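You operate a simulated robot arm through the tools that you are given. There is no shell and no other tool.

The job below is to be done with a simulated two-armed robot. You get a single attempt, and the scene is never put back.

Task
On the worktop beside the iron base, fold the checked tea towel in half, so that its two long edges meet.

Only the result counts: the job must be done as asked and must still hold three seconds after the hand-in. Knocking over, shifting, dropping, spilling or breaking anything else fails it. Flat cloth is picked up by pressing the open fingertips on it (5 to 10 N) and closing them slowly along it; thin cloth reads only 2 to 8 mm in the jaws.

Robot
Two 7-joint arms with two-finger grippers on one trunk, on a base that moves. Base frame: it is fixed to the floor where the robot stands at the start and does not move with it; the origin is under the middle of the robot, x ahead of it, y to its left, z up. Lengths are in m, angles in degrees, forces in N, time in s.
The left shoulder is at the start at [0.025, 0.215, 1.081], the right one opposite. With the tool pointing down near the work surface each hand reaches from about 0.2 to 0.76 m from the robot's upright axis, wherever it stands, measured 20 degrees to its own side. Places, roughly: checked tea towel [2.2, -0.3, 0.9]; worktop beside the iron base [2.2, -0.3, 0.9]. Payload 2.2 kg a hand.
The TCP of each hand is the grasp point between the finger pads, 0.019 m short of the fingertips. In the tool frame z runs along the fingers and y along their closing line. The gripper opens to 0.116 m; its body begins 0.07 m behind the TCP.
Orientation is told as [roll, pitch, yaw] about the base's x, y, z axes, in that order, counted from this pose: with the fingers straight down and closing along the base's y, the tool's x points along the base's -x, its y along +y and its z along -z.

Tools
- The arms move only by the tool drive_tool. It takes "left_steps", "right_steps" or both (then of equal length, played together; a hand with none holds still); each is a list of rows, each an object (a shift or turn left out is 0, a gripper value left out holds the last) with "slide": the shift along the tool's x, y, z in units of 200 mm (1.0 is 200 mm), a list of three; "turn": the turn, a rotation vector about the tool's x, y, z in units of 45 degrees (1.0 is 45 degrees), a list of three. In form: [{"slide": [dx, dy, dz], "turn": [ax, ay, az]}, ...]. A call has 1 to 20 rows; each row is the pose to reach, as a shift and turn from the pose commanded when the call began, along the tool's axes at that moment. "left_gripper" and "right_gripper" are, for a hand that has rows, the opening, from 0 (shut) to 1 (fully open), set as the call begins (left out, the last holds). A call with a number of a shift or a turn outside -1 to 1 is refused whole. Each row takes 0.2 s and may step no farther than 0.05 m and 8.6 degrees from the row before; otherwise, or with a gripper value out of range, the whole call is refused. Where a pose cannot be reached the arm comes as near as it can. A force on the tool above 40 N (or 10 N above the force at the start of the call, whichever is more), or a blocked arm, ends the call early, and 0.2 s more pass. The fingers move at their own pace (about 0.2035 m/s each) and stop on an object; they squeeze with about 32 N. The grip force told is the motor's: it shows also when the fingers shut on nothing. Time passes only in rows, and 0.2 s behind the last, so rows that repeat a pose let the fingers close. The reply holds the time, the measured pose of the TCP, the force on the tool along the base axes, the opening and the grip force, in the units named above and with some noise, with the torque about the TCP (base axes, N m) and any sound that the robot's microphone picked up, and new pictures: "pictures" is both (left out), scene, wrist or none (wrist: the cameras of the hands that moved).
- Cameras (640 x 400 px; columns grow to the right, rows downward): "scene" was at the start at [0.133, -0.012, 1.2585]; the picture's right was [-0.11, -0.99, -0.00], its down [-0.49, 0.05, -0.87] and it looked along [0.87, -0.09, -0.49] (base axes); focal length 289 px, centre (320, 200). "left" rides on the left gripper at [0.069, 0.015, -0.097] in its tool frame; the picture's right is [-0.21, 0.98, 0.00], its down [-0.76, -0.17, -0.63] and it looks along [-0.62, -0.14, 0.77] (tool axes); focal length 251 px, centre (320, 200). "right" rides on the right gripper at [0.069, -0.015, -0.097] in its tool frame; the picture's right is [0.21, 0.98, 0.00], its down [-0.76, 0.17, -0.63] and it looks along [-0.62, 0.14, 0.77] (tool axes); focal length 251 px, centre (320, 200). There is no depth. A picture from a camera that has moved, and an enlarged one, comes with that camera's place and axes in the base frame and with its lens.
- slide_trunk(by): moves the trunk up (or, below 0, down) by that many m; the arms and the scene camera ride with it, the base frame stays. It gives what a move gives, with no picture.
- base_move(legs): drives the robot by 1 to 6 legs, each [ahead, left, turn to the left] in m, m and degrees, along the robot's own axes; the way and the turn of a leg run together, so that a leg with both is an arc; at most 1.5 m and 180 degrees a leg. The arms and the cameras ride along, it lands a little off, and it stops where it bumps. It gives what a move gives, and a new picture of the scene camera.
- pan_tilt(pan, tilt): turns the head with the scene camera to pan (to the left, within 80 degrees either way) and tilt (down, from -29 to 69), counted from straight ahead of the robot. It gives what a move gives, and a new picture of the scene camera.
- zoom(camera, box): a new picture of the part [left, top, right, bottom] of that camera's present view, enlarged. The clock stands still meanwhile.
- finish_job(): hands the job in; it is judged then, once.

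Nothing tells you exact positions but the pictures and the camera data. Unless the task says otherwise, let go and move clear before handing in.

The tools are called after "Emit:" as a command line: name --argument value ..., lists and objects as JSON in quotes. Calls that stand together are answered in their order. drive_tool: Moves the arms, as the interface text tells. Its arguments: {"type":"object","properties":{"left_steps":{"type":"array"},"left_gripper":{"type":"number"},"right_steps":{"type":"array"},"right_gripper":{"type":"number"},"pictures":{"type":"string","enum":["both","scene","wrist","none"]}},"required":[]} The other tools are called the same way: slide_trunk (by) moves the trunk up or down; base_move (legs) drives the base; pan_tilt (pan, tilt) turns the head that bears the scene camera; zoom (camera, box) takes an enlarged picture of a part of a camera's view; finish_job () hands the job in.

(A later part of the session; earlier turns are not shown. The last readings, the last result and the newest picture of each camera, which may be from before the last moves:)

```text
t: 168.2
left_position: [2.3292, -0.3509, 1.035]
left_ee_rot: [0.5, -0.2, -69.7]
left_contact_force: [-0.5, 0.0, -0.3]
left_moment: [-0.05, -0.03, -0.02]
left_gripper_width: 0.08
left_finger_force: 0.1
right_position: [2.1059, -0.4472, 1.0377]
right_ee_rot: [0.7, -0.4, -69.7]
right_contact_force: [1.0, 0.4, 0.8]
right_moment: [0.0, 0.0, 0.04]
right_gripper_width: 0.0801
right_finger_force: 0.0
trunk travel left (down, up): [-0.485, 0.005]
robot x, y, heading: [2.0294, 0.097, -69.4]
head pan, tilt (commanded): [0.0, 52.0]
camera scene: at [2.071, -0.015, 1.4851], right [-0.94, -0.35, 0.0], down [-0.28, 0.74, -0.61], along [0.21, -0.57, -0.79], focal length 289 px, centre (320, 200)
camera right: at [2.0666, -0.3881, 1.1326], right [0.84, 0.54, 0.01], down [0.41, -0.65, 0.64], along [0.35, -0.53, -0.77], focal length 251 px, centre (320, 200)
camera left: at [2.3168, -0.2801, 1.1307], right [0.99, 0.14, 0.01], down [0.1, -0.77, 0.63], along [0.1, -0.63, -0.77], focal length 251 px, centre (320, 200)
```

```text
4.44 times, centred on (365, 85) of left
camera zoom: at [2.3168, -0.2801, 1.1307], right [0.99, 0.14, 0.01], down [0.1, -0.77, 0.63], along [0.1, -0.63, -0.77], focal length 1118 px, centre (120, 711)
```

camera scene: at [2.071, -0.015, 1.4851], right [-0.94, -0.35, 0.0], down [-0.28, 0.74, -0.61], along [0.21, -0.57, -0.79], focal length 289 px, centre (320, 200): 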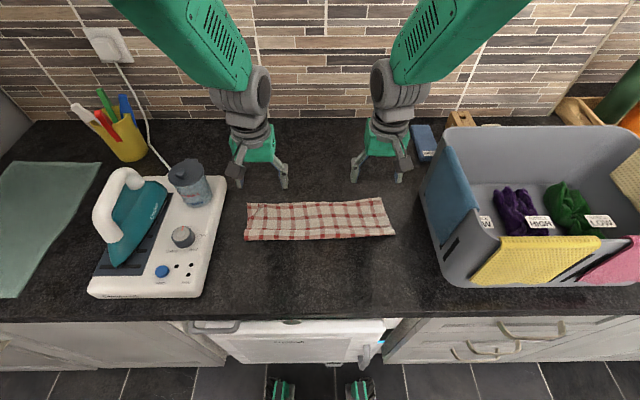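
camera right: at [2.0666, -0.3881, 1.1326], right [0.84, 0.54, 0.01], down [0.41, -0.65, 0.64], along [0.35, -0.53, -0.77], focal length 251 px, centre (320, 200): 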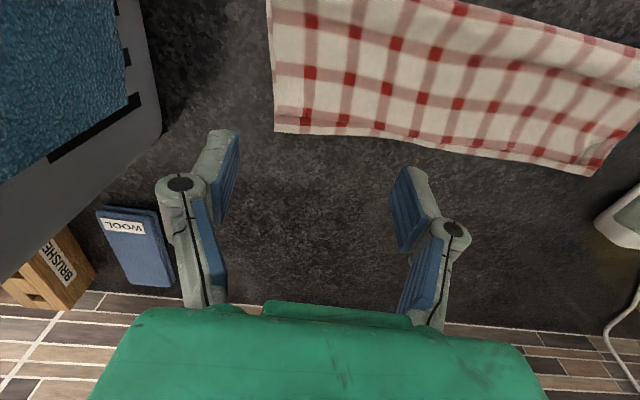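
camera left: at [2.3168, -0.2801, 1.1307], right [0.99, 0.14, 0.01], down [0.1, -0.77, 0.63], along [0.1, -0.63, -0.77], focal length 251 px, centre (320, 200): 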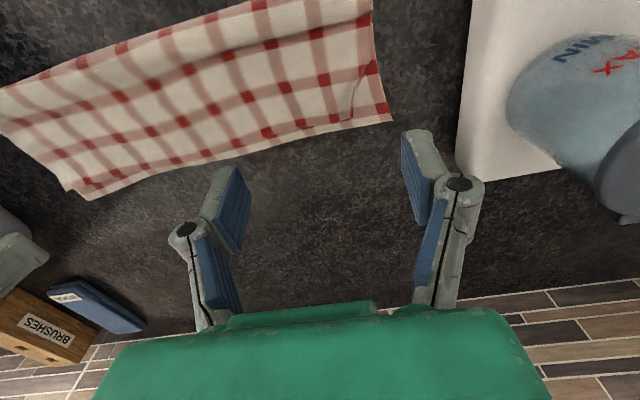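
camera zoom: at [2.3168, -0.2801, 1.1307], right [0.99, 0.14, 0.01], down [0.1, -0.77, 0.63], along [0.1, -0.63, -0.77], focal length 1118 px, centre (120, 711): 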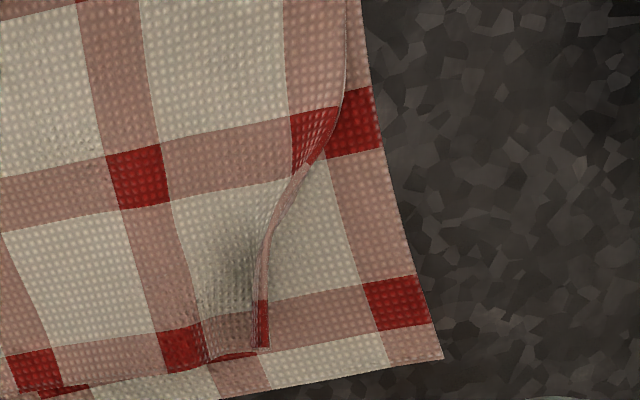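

The remaining flaw is at the left end: the top layer's corner is gathered ~3 cm inward as a small standing pleat. I'll set the left fingertips on it and spread them outward to pull the corner out to the left.

Emit:
drive_tool --left_gripper 0.1 --left_steps '[{"slide": [-0.04, 0.03, 0.1]}, {"slide": [-0.079, 0.0555, 0.2]}, {"slide": [-0.079, 0.0555, 0.3]}, {"slide": [-0.079, 0.0555, 0.4]}, {"slide": [-0.079, 0.0555, 0.45]}]' --pictures "wrist"

Emit:
zoom --camera "left" --box '[220, 80, 440, 230]'

Emit:
zoom --camera "scene" --box '[230, 180, 300, 240]'

```text
t: 169.4
left_position: [2.3483, -0.3644, 0.9468]
left_ee_rot: [0.6, -0.2, -69.7]
left_contact_force: [0.3, 1.4, 0.2]
left_moment: [0.03, 0.03, -0.03]
left_gripper_width: 0.0116
left_finger_force: 0.1
right_position: [2.1069, -0.4495, 1.0364]
right_ee_rot: [0.7, -0.2, -69.7]
right_contact_force: [-0.4, 0.3, -0.5]
right_moment: [0.0, 0.0, 0.0]
right_gripper_width: 0.0803
right_finger_force: 0.0
trunk travel left (down, up): [-0.485, 0.005]
robot x, y, heading: [2.0333, 0.0993, -69.6]
head pan, tilt (commanded): [0.0, 52.0]
camera left: at [2.3363, -0.2928, 1.0424], right [0.99, 0.14, 0.01], down [0.1, -0.77, 0.63], along [0.1, -0.63, -0.77], focal length 251 px, centre (320, 200)
```

left: 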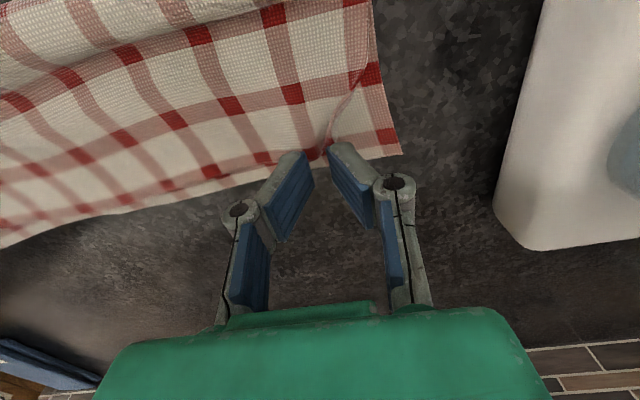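

```text
2.67 times, centred on (330, 155) of left
camera zoom: at [2.3363, -0.2928, 1.0424], right [0.99, 0.14, 0.01], down [0.1, -0.77, 0.63], along [0.1, -0.63, -0.77], focal length 670 px, centre (293, 320)
```

zoom: 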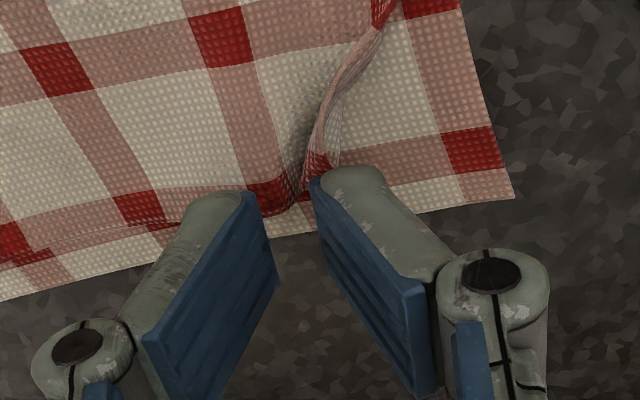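

```text
6.67 times, centred on (265, 210) of scene
camera zoom: at [2.0725, -0.0178, 1.4847], right [-0.94, -0.35, 0.0], down [-0.28, 0.74, -0.61], along [0.21, -0.57, -0.79], focal length 1924 px, centre (687, 133)
```

zoom: 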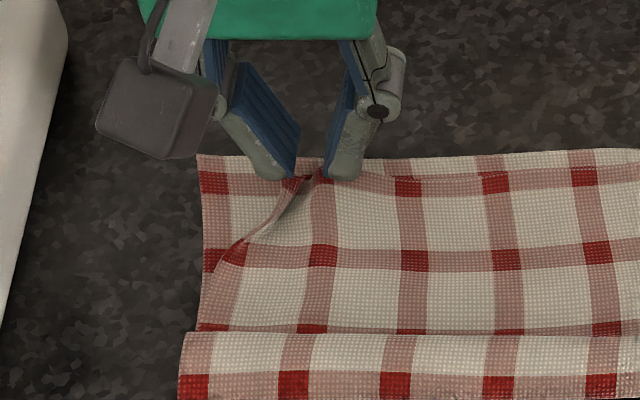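

Emit:
drive_tool --left_steps '[{"slide": [0.04, 0, 0.02]}, {"slide": [0.04, 0, 0.04]}, {"slide": [0.04, 0, 0.055]}]' --pictures "none"

Emit:
zoom --camera "left" --box '[220, 80, 440, 230]'

```text
t: 170.2
left_position: [2.3467, -0.3568, 0.9362]
left_ee_rot: [0.6, -0.2, -69.7]
left_contact_force: [0.0, 0.2, 0.1]
left_moment: [0.0, 0.01, -0.02]
left_gripper_width: 0.0113
left_finger_force: 0.1
right_position: [2.1061, -0.4486, 1.0368]
right_ee_rot: [0.6, -0.2, -69.6]
right_contact_force: [0.2, 0.3, -0.1]
right_moment: [0.02, 0.01, -0.02]
right_gripper_width: 0.0801
right_finger_force: 0.1
trunk travel left (down, up): [-0.485, 0.005]
robot x, y, heading: [2.0327, 0.0977, -69.6]
head pan, tilt (commanded): [0.0, 52.0]
```

```text
2.67 times, centred on (330, 155) of left
camera zoom: at [2.3343, -0.2861, 1.0324], right [0.99, 0.14, 0.01], down [0.1, -0.77, 0.63], along [0.09, -0.63, -0.77], focal length 670 px, centre (293, 320)
```

zoom: 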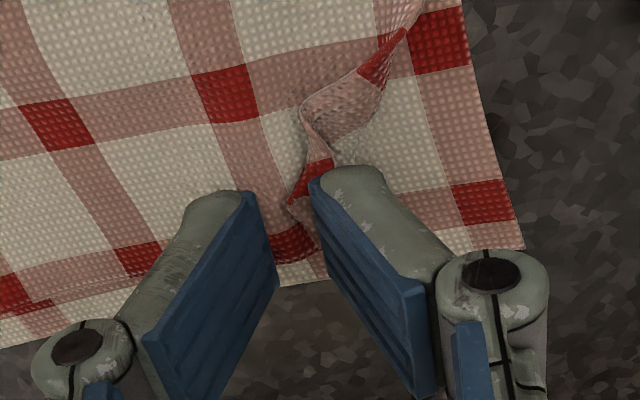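

The corner is now bunched between the two fingers, so I can simply pinch it and draw it out to the left.

Emit:
drive_tool --left_gripper 0.0 --left_steps '[{"slide": [0, 0, 0]}, {"slide": [0, 0, 0]}]' --pictures "none"

Emit:
zoom --camera "left" --box '[220, 80, 440, 230]'

Emit:
zoom --camera "scene" --box '[230, 180, 300, 240]'

```text
t: 170.8
left_position: [2.3444, -0.3568, 0.9366]
left_ee_rot: [0.5, 0.0, -69.8]
left_contact_force: [-0.3, -0.1, -0.4]
left_moment: [0.03, -0.01, 0.0]
left_gripper_width: 0.0001
left_finger_force: 28.9
right_position: [2.1063, -0.4496, 1.0369]
right_ee_rot: [0.5, -0.2, -69.7]
right_contact_force: [0.1, 0.0, 0.3]
right_moment: [-0.04, 0.0, 0.02]
right_gripper_width: 0.0802
right_finger_force: 0.0
trunk travel left (down, up): [-0.485, 0.005]
robot x, y, heading: [2.0302, 0.0934, -69.6]
head pan, tilt (commanded): [0.0, 52.0]
```

```text
2.67 times, centred on (330, 155) of left
camera zoom: at [2.3342, -0.286, 1.0324], right [0.99, 0.14, 0.01], down [0.1, -0.77, 0.63], along [0.09, -0.63, -0.77], focal length 670 px, centre (293, 320)
```

zoom: 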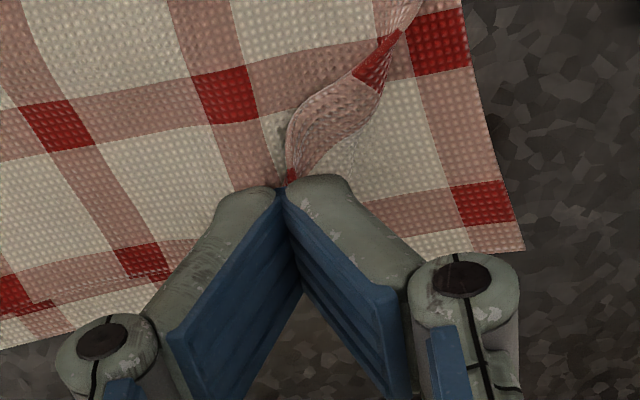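

```text
6.67 times, centred on (265, 210) of scene
camera zoom: at [2.0724, -0.0179, 1.4847], right [-0.94, -0.35, 0.0], down [-0.28, 0.74, -0.61], along [0.21, -0.57, -0.79], focal length 1924 px, centre (687, 133)
```

zoom: 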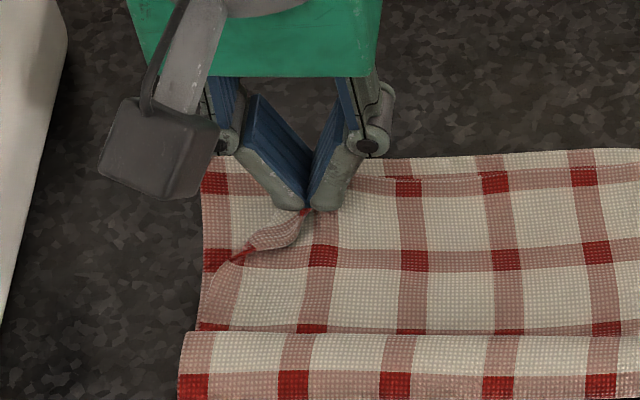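

Emit:
drive_tool --left_steps '[{"slide": [0, 0, -0.05]}, {"slide": [0, 0, -0.2]}, {"slide": [0.1, -0.1, -0.4]}]' --pictures "wrist"

Emit:
zoom --camera "scene" --box '[235, 185, 305, 245]'

Emit:
zoom --camera "left" --box '[300, 40, 460, 160]'

```text
t: 171.6
left_position: [2.3169, -0.3438, 1.0183]
left_ee_rot: [0.7, -0.2, -69.8]
left_contact_force: [-0.6, 0.3, 0.8]
left_moment: [-0.01, -0.05, 0.01]
left_gripper_width: 0.0
left_finger_force: 28.5
right_position: [2.1043, -0.4479, 1.0372]
right_ee_rot: [0.6, -0.3, -69.6]
right_contact_force: [0.7, -0.5, 0.3]
right_moment: [0.02, 0.02, 0.04]
right_gripper_width: 0.0802
right_finger_force: 0.0
trunk travel left (down, up): [-0.485, 0.005]
robot x, y, heading: [2.0305, 0.0971, -69.6]
head pan, tilt (commanded): [0.0, 52.0]
camera left: at [2.3054, -0.2724, 1.1126], right [0.99, 0.14, 0.01], down [0.1, -0.77, 0.63], along [0.1, -0.63, -0.77], focal length 251 px, centre (320, 200)
```

left: 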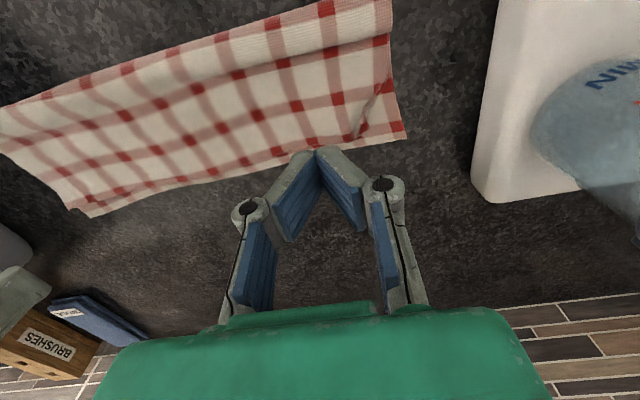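

```text
6.67 times, centred on (270, 215) of scene
camera zoom: at [2.07, -0.0153, 1.4851], right [-0.94, -0.35, 0.0], down [-0.28, 0.74, -0.61], along [0.21, -0.57, -0.79], focal length 1924 px, centre (653, 100)
```

zoom: 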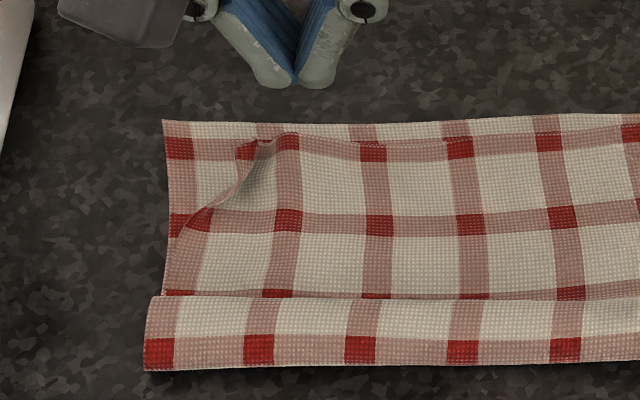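

```text
3.33 times, centred on (380, 100) of left
camera zoom: at [2.3054, -0.2724, 1.1126], right [0.99, 0.14, 0.01], down [0.1, -0.77, 0.63], along [0.1, -0.63, -0.77], focal length 838 px, centre (120, 533)
```

zoom: 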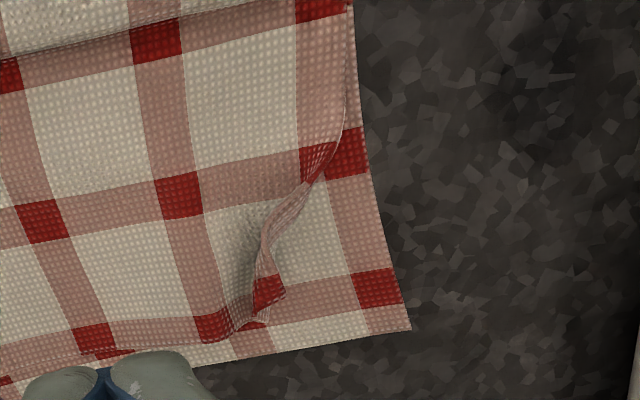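

The small pleat springs back, so I'll smooth it outward instead: closed fingertips lightly on the top layer, sweeping from inside to the left past the corner.

Emit:
drive_tool --left_gripper 0.0 --left_steps '[{"slide": [-0.06, -0.03, 0.08]}, {"slide": [-0.124, -0.06, 0.16]}, {"slide": [-0.124, -0.06, 0.26]}, {"slide": [-0.124, -0.06, 0.34]}, {"slide": [-0.124, -0.06, 0.39]}, {"slide": [-0.124, -0.06, 0.405]}]' --pictures "none"

Emit:
zoom --camera "left" --box '[240, 60, 460, 210]'

```text
t: 173.0
left_position: [2.3163, -0.3712, 0.9344]
left_ee_rot: [0.6, -0.1, -69.8]
left_contact_force: [0.5, -0.5, -0.3]
left_moment: [0.03, -0.03, -0.03]
left_gripper_width: 0.0001
left_finger_force: 28.4
right_position: [2.1063, -0.4488, 1.0367]
right_ee_rot: [0.6, -0.2, -69.6]
right_contact_force: [0.3, -0.7, -0.5]
right_moment: [0.01, -0.03, 0.02]
right_gripper_width: 0.0801
right_finger_force: 0.1
trunk travel left (down, up): [-0.485, 0.005]
robot x, y, heading: [2.0299, 0.0979, -69.8]
head pan, tilt (commanded): [0.0, 52.0]
```

```text
2.67 times, centred on (350, 135) of left
camera zoom: at [2.3053, -0.301, 1.0303], right [0.99, 0.14, 0.01], down [0.1, -0.77, 0.63], along [0.1, -0.63, -0.77], focal length 670 px, centre (240, 373)
```

zoom: 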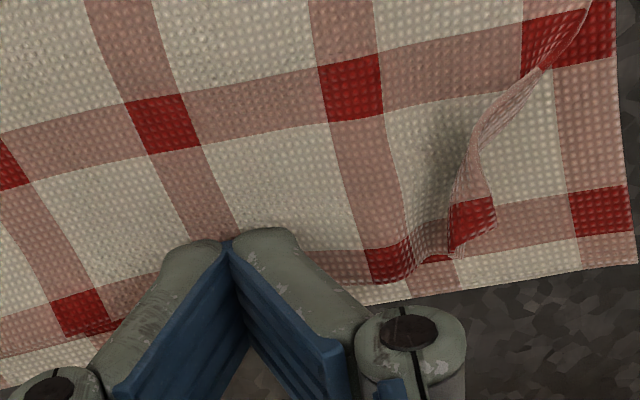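

Emit:
drive_tool --left_steps '[{"slide": [0, 0, 0.006]}, {"slide": [0, 0.05, 0.006]}, {"slide": [0, 0.1, 0.006]}, {"slide": [0, 0.15, 0.006]}, {"slide": [0, 0.2, 0.006]}, {"slide": [0, 0.25, 0.006]}, {"slide": [0, 0.3, 0.006]}]' --pictures "none"

Emit:
zoom --camera "left" --box '[200, 60, 440, 210]'

Emit:
zoom --camera "scene" --box '[235, 185, 305, 245]'

```text
t: 174.6
left_position: [2.3744, -0.351, 0.9359]
left_ee_rot: [0.6, 0.0, -69.8]
left_contact_force: [-0.5, -0.5, -0.4]
left_moment: [-0.01, -0.01, 0.08]
left_gripper_width: 0.0
left_finger_force: 29.1
right_position: [2.1067, -0.4492, 1.0359]
right_ee_rot: [0.7, -0.2, -69.7]
right_contact_force: [0.4, -1.2, -0.3]
right_moment: [0.02, 0.01, 0.01]
right_gripper_width: 0.0799
right_finger_force: 0.0
trunk travel left (down, up): [-0.485, 0.005]
robot x, y, heading: [2.0304, 0.0952, -69.8]
head pan, tilt (commanded): [0.0, 52.0]
```

```text
2.67 times, centred on (320, 135) of left
camera zoom: at [2.3631, -0.2801, 1.0312], right [0.99, 0.14, 0.01], down [0.1, -0.77, 0.63], along [0.09, -0.63, -0.77], focal length 670 px, centre (320, 373)
```

zoom: 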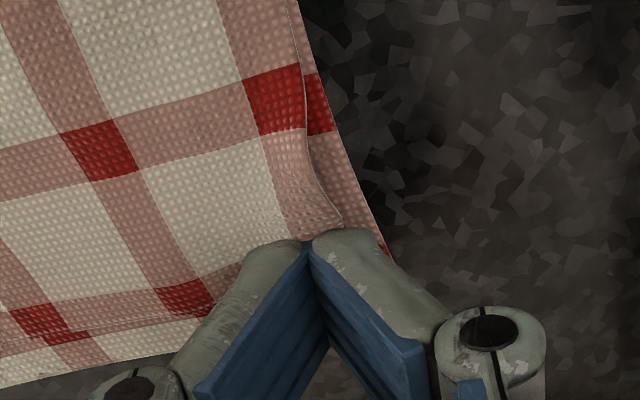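

```text
6.67 times, centred on (270, 215) of scene
camera zoom: at [2.0731, -0.0177, 1.4847], right [-0.94, -0.35, 0.0], down [-0.28, 0.74, -0.61], along [0.21, -0.57, -0.79], focal length 1924 px, centre (653, 100)
```

zoom: 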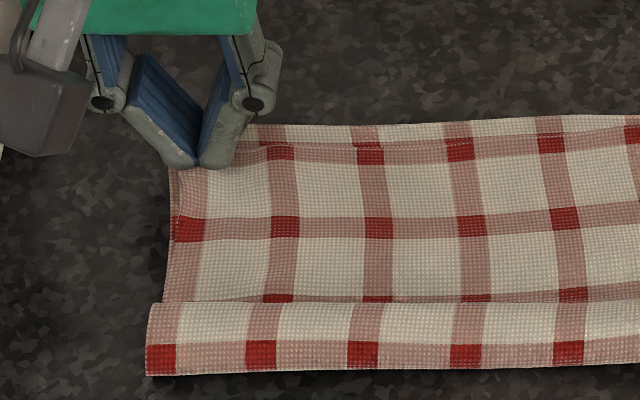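

The sweep straightened it: the left corner is now out at the edge. Lifting the hand clear and inspecting.

Emit:
drive_tool --left_steps '[{"slide": [0, 0, -0.05]}, {"slide": [0, 0, -0.2]}, {"slide": [0, 0, -0.4]}, {"slide": [0.1, -0.1, -0.55]}]' --right_steps '[{"slide": [0, 0, -0.02]}, {"slide": [0.05, -0.05, -0.05]}, {"slide": [0.1, -0.05, -0.1]}, {"slide": [0.1, -0.05, -0.15]}]' --pictures "both"

Emit:
zoom --camera "scene" --box '[235, 185, 315, 245]'

Emit:
zoom --camera "scene" --box '[320, 185, 400, 245]'

```text
t: 175.6
left_position: [2.3416, -0.3405, 1.0455]
left_ee_rot: [0.7, -0.3, -69.8]
left_contact_force: [0.3, 1.1, -0.2]
left_moment: [0.0, -0.01, 0.02]
left_gripper_width: 0.0
left_finger_force: 28.4
right_position: [2.0904, -0.4322, 1.0677]
right_ee_rot: [0.6, -0.3, -69.7]
right_contact_force: [-0.1, -0.3, 1.2]
right_moment: [0.03, 0.01, 0.01]
right_gripper_width: 0.0801
right_finger_force: 0.1
trunk travel left (down, up): [-0.485, 0.005]
robot x, y, heading: [2.0334, 0.0962, -69.8]
head pan, tilt (commanded): [0.0, 52.0]
camera scene: at [2.0703, -0.0156, 1.485], right [-0.94, -0.35, 0.0], down [-0.28, 0.74, -0.61], along [0.21, -0.57, -0.79], focal length 289 px, centre (320, 200)
camera right: at [2.0505, -0.372, 1.1628], right [0.84, 0.54, 0.01], down [0.41, -0.65, 0.64], along [0.35, -0.53, -0.77], focal length 251 px, centre (320, 200)
camera left: at [2.3312, -0.2696, 1.1408], right [0.99, 0.14, 0.01], down [0.1, -0.77, 0.63], along [0.1, -0.63, -0.77], focal length 251 px, centre (320, 200)
```

scene: 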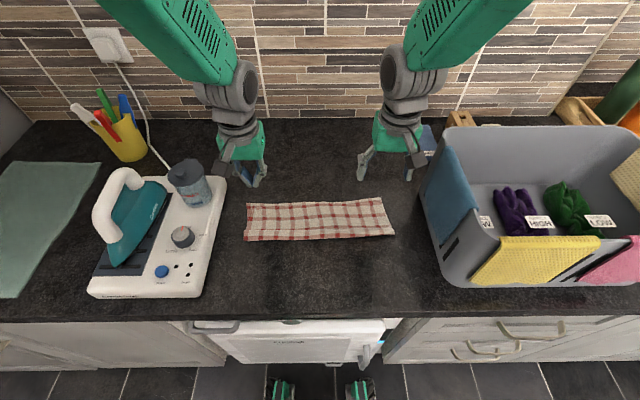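
right: 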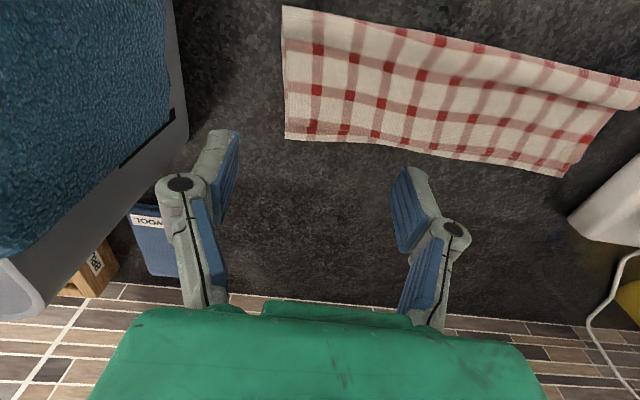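
left: 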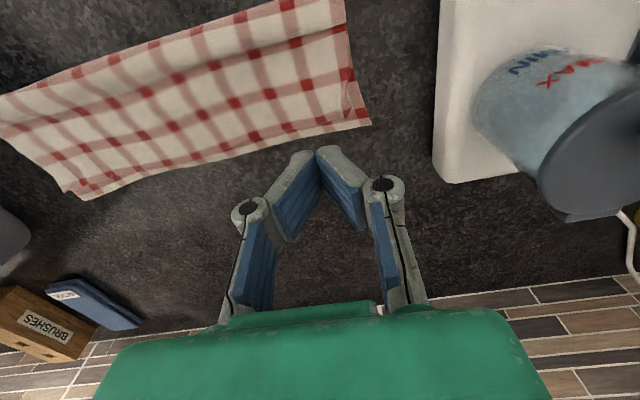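

```text
6.67 times, centred on (275, 215) of scene
camera zoom: at [2.0703, -0.0156, 1.485], right [-0.94, -0.35, 0.0], down [-0.28, 0.74, -0.61], along [0.21, -0.57, -0.79], focal length 1924 px, centre (620, 100)
```

zoom: 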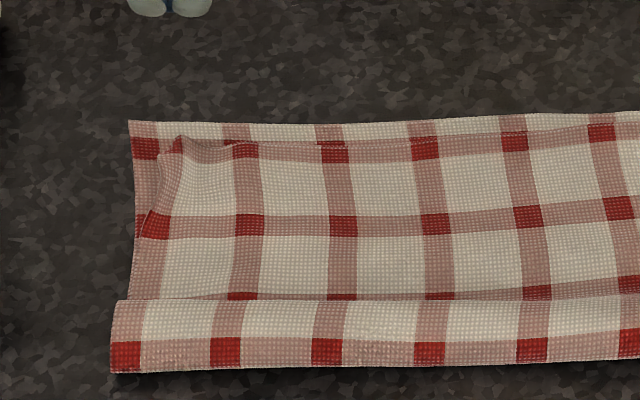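

```text
6.67 times, centred on (360, 215) of scene
camera zoom: at [2.0703, -0.0156, 1.485], right [-0.94, -0.35, 0.0], down [-0.28, 0.74, -0.61], along [0.21, -0.57, -0.79], focal length 1924 px, centre (53, 100)
```

zoom: 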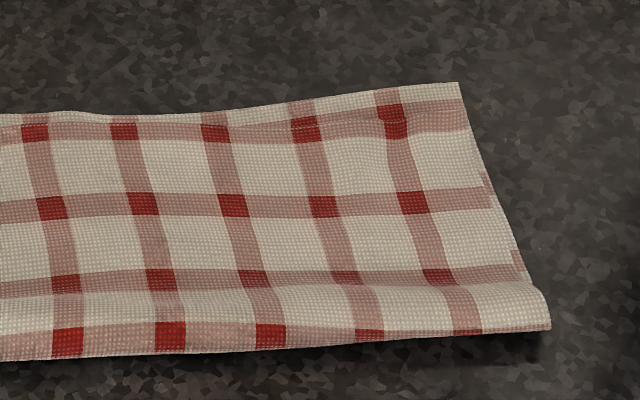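

The fold is clean; the hem sits ~1 cm short of the back edge. I'll do one gentle refinement: all four fingertips lightly on the top layer near the hem, nudging it ~1 cm farther.

Emit:
drive_tool --left_gripper 0.69 --right_gripper 0.69 --left_steps '[{"slide": [-0.02, -0.04, 0.1]}, {"slide": [-0.04, -0.08, 0.2]}, {"slide": [-0.056, -0.106, 0.3]}, {"slide": [-0.056, -0.106, 0.4]}, {"slide": [-0.056, -0.106, 0.48]}, {"slide": [-0.056, -0.106, 0.51]}]' --right_steps '[{"slide": [-0.05, 0.06, 0.12]}, {"slide": [-0.1, 0.12, 0.24]}, {"slide": [-0.134, 0.18, 0.36]}, {"slide": [-0.134, 0.18, 0.48]}, {"slide": [-0.134, 0.18, 0.58]}, {"slide": [-0.134, 0.18, 0.62]}]' --pictures "wrist"

Emit:
zoom --camera "left" --box '[160, 80, 480, 280]'

Emit:
zoom --camera "right" --box '[160, 80, 480, 280]'

```text
t: 177.0
left_position: [2.3319, -0.3603, 0.9424]
left_ee_rot: [0.5, -0.1, -69.8]
left_contact_force: [-0.4, -0.8, 0.0]
left_moment: [0.0, 0.0, 0.02]
left_gripper_width: 0.0802
left_finger_force: 0.0
right_position: [2.1353, -0.4449, 0.9449]
right_ee_rot: [0.6, -0.2, -69.7]
right_contact_force: [0.5, 0.2, 0.7]
right_moment: [-0.02, 0.06, 0.0]
right_gripper_width: 0.08
right_finger_force: 0.0
trunk travel left (down, up): [-0.485, 0.005]
robot x, y, heading: [2.0326, 0.0985, -69.7]
head pan, tilt (commanded): [0.0, 52.0]
camera right: at [2.097, -0.3863, 1.0394], right [0.84, 0.54, 0.01], down [0.41, -0.65, 0.64], along [0.35, -0.53, -0.77], focal length 251 px, centre (320, 200)
camera left: at [2.3201, -0.2883, 1.0378], right [0.99, 0.14, 0.01], down [0.1, -0.77, 0.63], along [0.09, -0.63, -0.77], focal length 251 px, centre (320, 200)
```

right: 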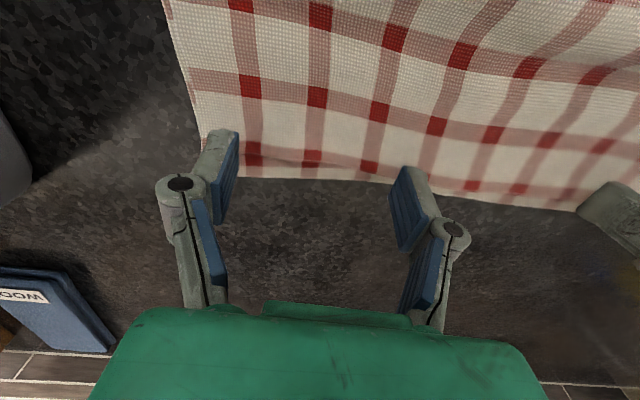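
left: 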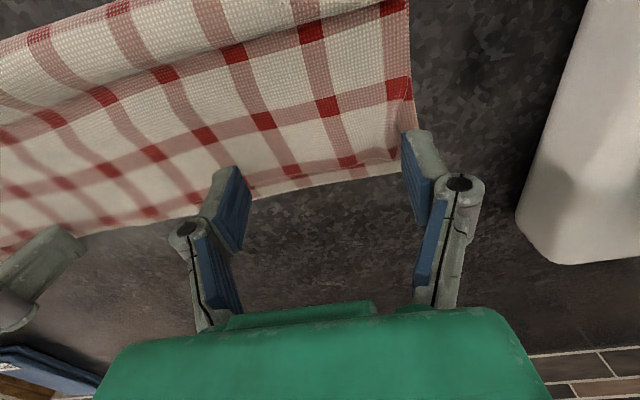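

```text
2.00 times, centred on (320, 180) of left
camera zoom: at [2.3201, -0.2883, 1.0378], right [0.99, 0.14, 0.01], down [0.1, -0.77, 0.63], along [0.09, -0.63, -0.77], focal length 503 px, centre (320, 240)
```

zoom: 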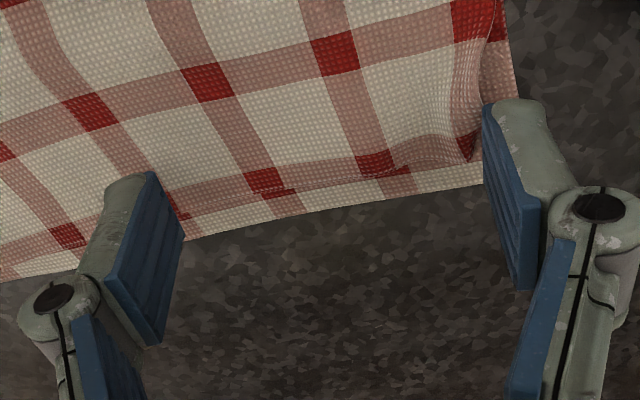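

```text
2.00 times, centred on (320, 180) of right
camera zoom: at [2.097, -0.3863, 1.0394], right [0.84, 0.54, 0.01], down [0.41, -0.65, 0.64], along [0.35, -0.53, -0.77], focal length 503 px, centre (320, 240)
```

zoom: 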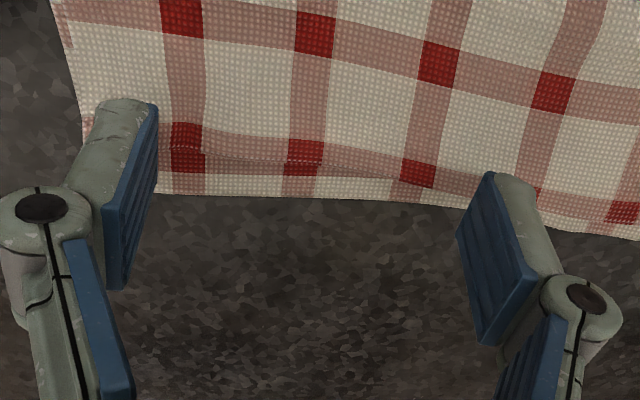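

Emit:
drive_tool --left_steps '[{"slide": [0.06, -0.075, 0]}, {"slide": [0.06, -0.075, 0.025]}, {"slide": [0.06, -0.075, 0.04]}]' --right_steps '[{"slide": [0.055, 0, 0]}, {"slide": [0.055, 0, 0.03]}, {"slide": [0.055, 0, 0.05]}]' --pictures "none"

Emit:
drive_tool --left_steps '[{"slide": [0, 0, 0.005]}]' --right_steps '[{"slide": [0, 0, 0.005]}]' --pictures "none"

```text
t: 177.8
left_position: [2.3135, -0.3543, 0.9354]
left_ee_rot: [0.5, 0.0, -69.8]
left_contact_force: [-0.2, 0.4, -0.3]
left_moment: [0.01, 0.02, -0.03]
left_gripper_width: 0.08
left_finger_force: 0.0
right_position: [2.1311, -0.4369, 0.9334]
right_ee_rot: [0.6, -0.3, -69.8]
right_contact_force: [0.0, -0.5, 0.1]
right_moment: [-0.01, 0.0, 0.0]
right_gripper_width: 0.08
right_finger_force: 0.0
trunk travel left (down, up): [-0.485, 0.005]
robot x, y, heading: [2.0304, 0.0984, -69.6]
head pan, tilt (commanded): [0.0, 52.0]
```

```text
t: 178.2
left_position: [2.3126, -0.3527, 0.9336]
left_ee_rot: [0.7, -0.1, -69.8]
left_contact_force: [0.4, 0.5, -0.6]
left_moment: [-0.01, -0.03, 0.0]
left_gripper_width: 0.0799
left_finger_force: 0.0
right_position: [2.1308, -0.4346, 0.932]
right_ee_rot: [0.6, -0.2, -69.7]
right_contact_force: [0.7, 0.1, 0.0]
right_moment: [0.01, 0.03, -0.01]
right_gripper_width: 0.0801
right_finger_force: 0.0
trunk travel left (down, up): [-0.485, 0.005]
robot x, y, heading: [2.0286, 0.1004, -69.3]
head pan, tilt (commanded): [0.0, 52.0]
```

Emit:
drive_tool --left_steps '[{"slide": [0, 0, 0.006]}]' --right_steps '[{"slide": [0, 0, 0.003]}]' --pictures "none"

```text
t: 178.6
left_position: [2.3143, -0.3515, 0.9338]
left_ee_rot: [0.6, -0.1, -69.8]
left_contact_force: [-1.2, -0.1, 0.3]
left_moment: [0.0, 0.0, -0.02]
left_gripper_width: 0.08
left_finger_force: 0.0
right_position: [2.132, -0.4347, 0.9311]
right_ee_rot: [0.6, -0.3, -69.7]
right_contact_force: [0.4, 1.0, 0.6]
right_moment: [0.02, 0.0, -0.02]
right_gripper_width: 0.0798
right_finger_force: 0.2
trunk travel left (down, up): [-0.485, 0.005]
robot x, y, heading: [2.0321, 0.0958, -69.5]
head pan, tilt (commanded): [0.0, 52.0]
```

Emit:
drive_tool --left_steps '[{"slide": [0, 0, 0.006]}]' --right_steps '[{"slide": [0, 0, 0.002]}]' --pictures "none"

```text
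t: 179.0
left_position: [2.314, -0.352, 0.9313]
left_ee_rot: [0.7, -0.2, -69.8]
left_contact_force: [-0.3, -0.7, 0.3]
left_moment: [-0.02, 0.0, 0.0]
left_gripper_width: 0.0802
left_finger_force: 0.1
right_position: [2.1326, -0.4353, 0.9309]
right_ee_rot: [0.6, -0.2, -69.8]
right_contact_force: [0.0, -0.2, 0.3]
right_moment: [0.03, -0.03, -0.05]
right_gripper_width: 0.0803
right_finger_force: 0.1
trunk travel left (down, up): [-0.485, 0.005]
robot x, y, heading: [2.0311, 0.0967, -69.5]
head pan, tilt (commanded): [0.0, 52.0]
```

Emit:
drive_tool --left_steps '[{"slide": [0, 0, 0.006]}]' --right_steps '[{"slide": [0, 0, 0.005]}]' --pictures "none"

Emit:
zoom --camera "scene" --box '[240, 175, 400, 255]'

```text
t: 179.4
left_position: [2.3136, -0.3523, 0.9297]
left_ee_rot: [0.7, -0.2, -69.7]
left_contact_force: [-0.8, 0.0, 3.1]
left_moment: [0.04, -0.09, 0.01]
left_gripper_width: 0.0801
left_finger_force: 0.7
right_position: [2.133, -0.4362, 0.9306]
right_ee_rot: [0.6, -0.3, -69.7]
right_contact_force: [0.1, 0.8, 0.4]
right_moment: [0.04, 0.04, 0.01]
right_gripper_width: 0.08
right_finger_force: 0.1
trunk travel left (down, up): [-0.485, 0.005]
robot x, y, heading: [2.0308, 0.0979, -69.6]
head pan, tilt (commanded): [0.0, 52.0]
```

```text
4.00 times, centred on (320, 215) of scene
camera zoom: at [2.0721, -0.0177, 1.4848], right [-0.94, -0.35, 0.0], down [-0.28, 0.74, -0.61], along [0.21, -0.57, -0.79], focal length 1155 px, centre (320, 140)
```

zoom: 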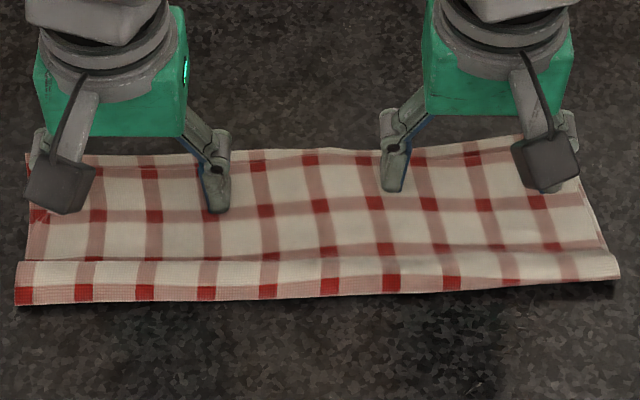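

Light contact on the left; matching the right, then nudging the top layer about 1.2 cm away from me.

Emit:
drive_tool --left_steps '[{"slide": [0, 0, 0]}, {"slide": [-0.02, 0, 0]}, {"slide": [-0.04, 0, 0]}, {"slide": [-0.06, 0, 0]}]' --right_steps '[{"slide": [0, 0, 0.004]}, {"slide": [-0.02, 0, 0.004]}, {"slide": [-0.04, 0, 0.004]}, {"slide": [-0.06, 0, 0.004]}]' --pictures "wrist"

Emit:
zoom --camera "left" --box '[160, 80, 480, 280]'

Emit:
zoom --camera "right" --box '[160, 80, 480, 280]'

```text
t: 180.4
left_position: [2.3181, -0.3631, 0.9305]
left_ee_rot: [0.7, 0.0, -69.8]
left_contact_force: [0.8, 1.0, 2.2]
left_moment: [0.06, -0.12, 0.04]
left_gripper_width: 0.0804
left_finger_force: 0.2
right_position: [2.1357, -0.4463, 0.9303]
right_ee_rot: [0.6, -0.2, -69.7]
right_contact_force: [0.2, 0.0, 0.0]
right_moment: [0.0, 0.03, -0.02]
right_gripper_width: 0.0799
right_finger_force: 0.0
trunk travel left (down, up): [-0.485, 0.005]
robot x, y, heading: [2.0292, 0.0976, -69.6]
head pan, tilt (commanded): [0.0, 52.0]
camera right: at [2.0963, -0.3872, 1.025], right [0.84, 0.54, 0.01], down [0.41, -0.65, 0.64], along [0.35, -0.53, -0.77], focal length 251 px, centre (320, 200)
camera left: at [2.3065, -0.2927, 1.0256], right [0.99, 0.14, 0.01], down [0.1, -0.77, 0.63], along [0.09, -0.62, -0.78], focal length 251 px, centre (320, 200)
```

right: 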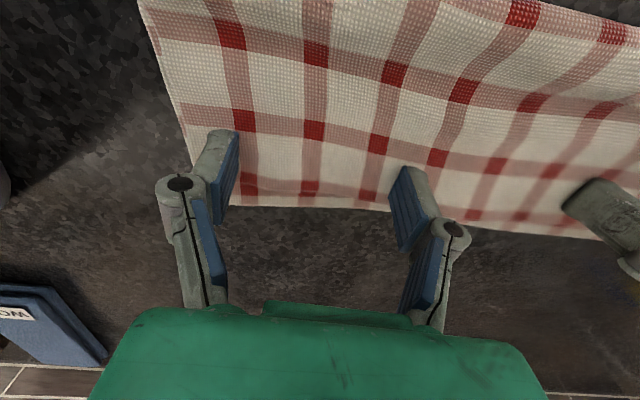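
left: 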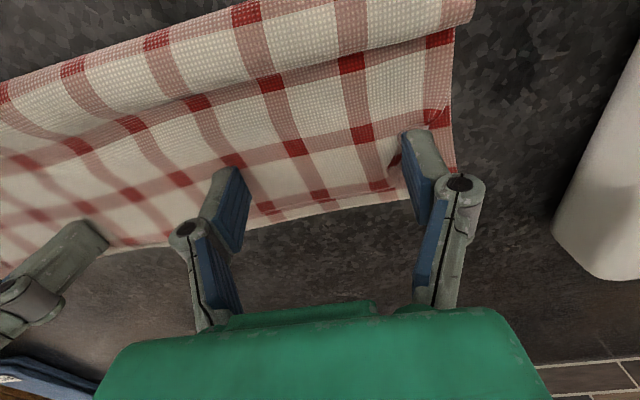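

```text
2.00 times, centred on (320, 180) of left
camera zoom: at [2.3065, -0.2927, 1.0256], right [0.99, 0.14, 0.01], down [0.1, -0.77, 0.63], along [0.09, -0.62, -0.78], focal length 503 px, centre (320, 240)
```

zoom: 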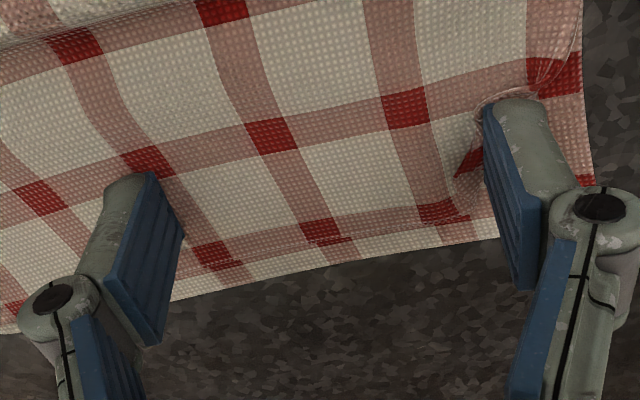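

```text
2.00 times, centred on (320, 180) of right
camera zoom: at [2.0963, -0.3872, 1.025], right [0.84, 0.54, 0.01], down [0.41, -0.65, 0.64], along [0.35, -0.53, -0.77], focal length 503 px, centre (320, 240)
```

zoom: 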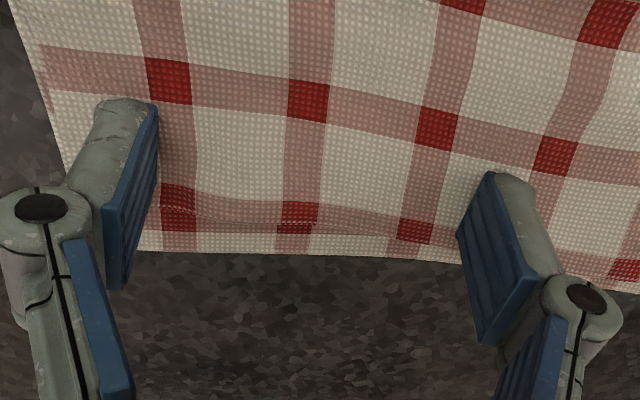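

Emit:
drive_tool --left_steps '[{"slide": [0, 0, -0.05]}, {"slide": [0, 0, -0.2]}, {"slide": [0.1, 0, -0.45]}]' --right_steps '[{"slide": [0, 0, -0.05]}, {"slide": [0, 0, -0.2]}, {"slide": [0.1, 0, -0.45]}]' --pictures "both"

Emit:
zoom --camera "scene" --box '[235, 185, 315, 245]'

Emit:
zoom --camera "scene" --box '[320, 185, 400, 245]'

Emit:
zoom --camera "left" --box '[300, 20, 480, 150]'

```text
refused: row 3 steps farther than a row can; nothing moved
```

```text
6.67 times, centred on (275, 215) of scene
camera zoom: at [2.0721, -0.0177, 1.4848], right [-0.94, -0.35, 0.0], down [-0.28, 0.74, -0.61], along [0.21, -0.57, -0.79], focal length 1924 px, centre (620, 100)
```

zoom: 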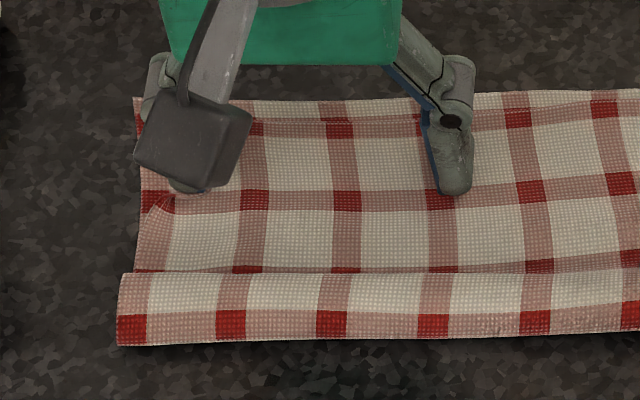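

```text
6.67 times, centred on (360, 215) of scene
camera zoom: at [2.0721, -0.0177, 1.4848], right [-0.94, -0.35, 0.0], down [-0.28, 0.74, -0.61], along [0.21, -0.57, -0.79], focal length 1924 px, centre (53, 100)
```

zoom: 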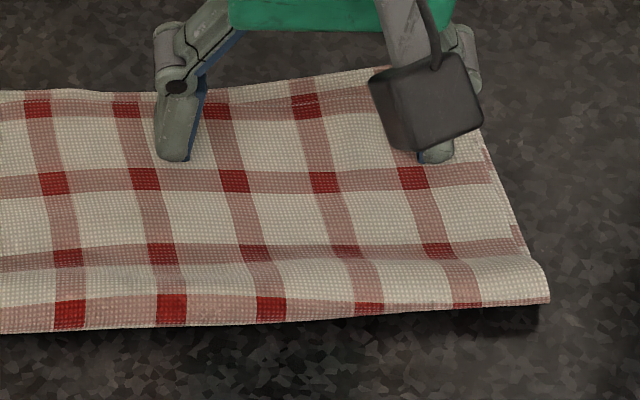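

```text
3.08 times, centred on (390, 85) of left
camera zoom: at [2.3065, -0.2927, 1.0256], right [0.99, 0.14, 0.01], down [0.1, -0.77, 0.63], along [0.09, -0.62, -0.78], focal length 774 px, centre (105, 554)
```

zoom: 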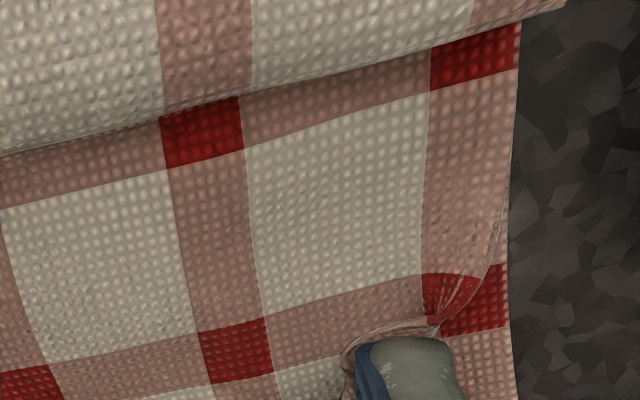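

Emit:
drive_tool --left_steps '[{"slide": [0, 0, -0.05]}, {"slide": [0, 0, -0.2]}, {"slide": [0.02, 0, -0.4]}, {"slide": [0.1, 0, -0.5]}]' --right_steps '[{"slide": [0, 0, -0.05]}, {"slide": [0, 0, -0.2]}, {"slide": [0.02, 0, -0.4]}, {"slide": [0.1, 0, -0.5]}]' --pictures "both"

Emit:
zoom --camera "scene" --box '[235, 185, 315, 245]'

Emit:
zoom --camera "scene" --box '[320, 185, 400, 245]'

Emit:
zoom --camera "left" --box '[240, 0, 440, 125]'

```text
t: 181.4
left_position: [2.3092, -0.3456, 1.0286]
left_ee_rot: [0.6, -0.2, -69.8]
left_contact_force: [1.0, 0.9, 0.1]
left_moment: [-0.01, -0.03, -0.01]
left_gripper_width: 0.0801
left_finger_force: 0.1
right_position: [2.1247, -0.4257, 1.0298]
right_ee_rot: [0.6, -0.4, -69.7]
right_contact_force: [-0.4, 0.3, 0.3]
right_moment: [0.0, 0.03, 0.0]
right_gripper_width: 0.0802
right_finger_force: 0.1
trunk travel left (down, up): [-0.485, 0.005]
robot x, y, heading: [2.0292, 0.0988, -69.6]
head pan, tilt (commanded): [0.0, 52.0]
camera scene: at [2.0711, -0.0151, 1.485], right [-0.94, -0.35, 0.0], down [-0.28, 0.74, -0.61], along [0.21, -0.57, -0.79], focal length 289 px, centre (320, 200)
camera right: at [2.0863, -0.3655, 1.1252], right [0.84, 0.54, 0.01], down [0.41, -0.65, 0.64], along [0.35, -0.53, -0.77], focal length 251 px, centre (320, 200)
camera left: at [2.2974, -0.2743, 1.1246], right [0.99, 0.14, 0.01], down [0.1, -0.77, 0.63], along [0.1, -0.63, -0.77], focal length 251 px, centre (320, 200)
```

scene: 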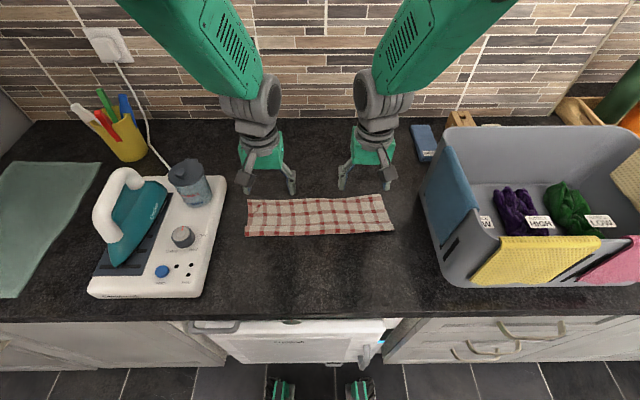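
right: 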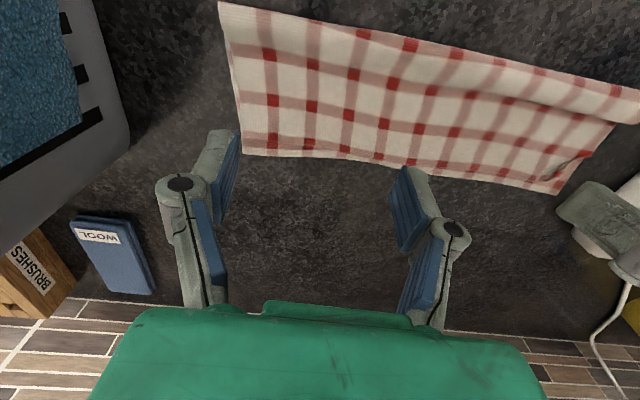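
left: 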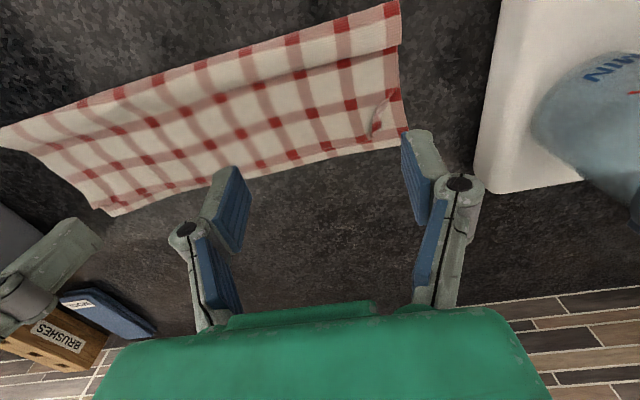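

```text
6.67 times, centred on (275, 215) of scene
camera zoom: at [2.0711, -0.0151, 1.485], right [-0.94, -0.35, 0.0], down [-0.28, 0.74, -0.61], along [0.21, -0.57, -0.79], focal length 1924 px, centre (620, 100)
```

zoom: 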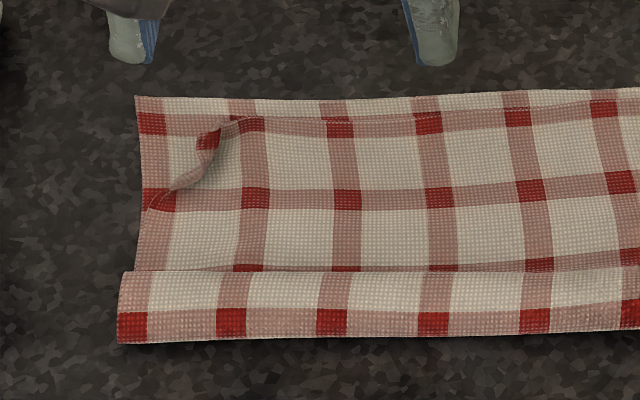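

```text
6.67 times, centred on (360, 215) of scene
camera zoom: at [2.0711, -0.0151, 1.485], right [-0.94, -0.35, 0.0], down [-0.28, 0.74, -0.61], along [0.21, -0.57, -0.79], focal length 1924 px, centre (53, 100)
```

zoom: 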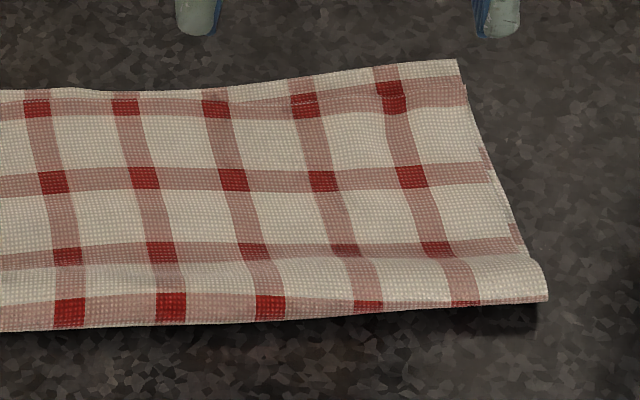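

```text
3.20 times, centred on (340, 62) of left
camera zoom: at [2.2974, -0.2743, 1.1246], right [0.99, 0.14, 0.01], down [0.1, -0.77, 0.63], along [0.1, -0.63, -0.77], focal length 805 px, centre (256, 640)
```

zoom: 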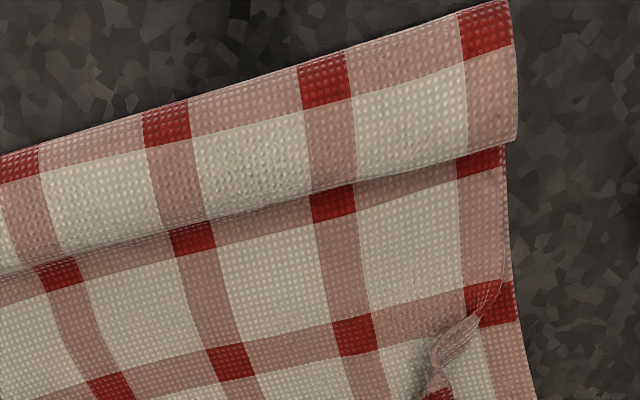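

The nudge moved the towel as a whole (gap unchanged at ~0.9 cm, fine), but it re-gathered the left corner. I'll repeat the outward smoothing sweep that worked.

Emit:
drive_tool --left_gripper 0.0 --left_steps '[{"slide": [-0.08, -0.01, 0.05]}, {"slide": [-0.174, -0.02, 0.1]}, {"slide": [-0.174, -0.02, 0.25]}, {"slide": [-0.174, -0.02, 0.38]}, {"slide": [-0.174, -0.02, 0.45]}, {"slide": [-0.174, -0.02, 0.476]}]' --pictures "none"

Emit:
zoom --camera "left" --box '[240, 60, 460, 210]'

```text
t: 182.8
left_position: [2.3197, -0.3792, 0.9347]
left_ee_rot: [0.5, -0.3, -69.8]
left_contact_force: [0.7, -0.5, -0.1]
left_moment: [0.01, 0.01, -0.02]
left_gripper_width: 0.0
left_finger_force: 28.4
right_position: [2.1269, -0.4261, 1.029]
right_ee_rot: [0.6, -0.2, -69.7]
right_contact_force: [0.3, 0.3, 0.0]
right_moment: [0.02, 0.03, -0.04]
right_gripper_width: 0.08
right_finger_force: 0.1
trunk travel left (down, up): [-0.485, 0.005]
robot x, y, heading: [2.0288, 0.0976, -69.5]
head pan, tilt (commanded): [0.0, 52.0]
```

```text
2.67 times, centred on (350, 135) of left
camera zoom: at [2.3074, -0.3083, 1.029], right [0.99, 0.14, 0.01], down [0.1, -0.77, 0.63], along [0.09, -0.63, -0.77], focal length 670 px, centre (240, 373)
```

zoom: 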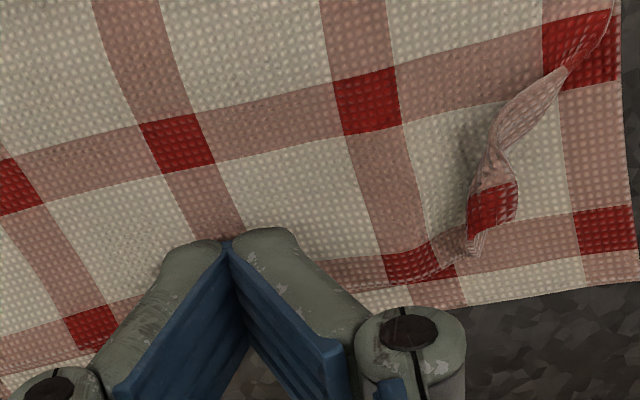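

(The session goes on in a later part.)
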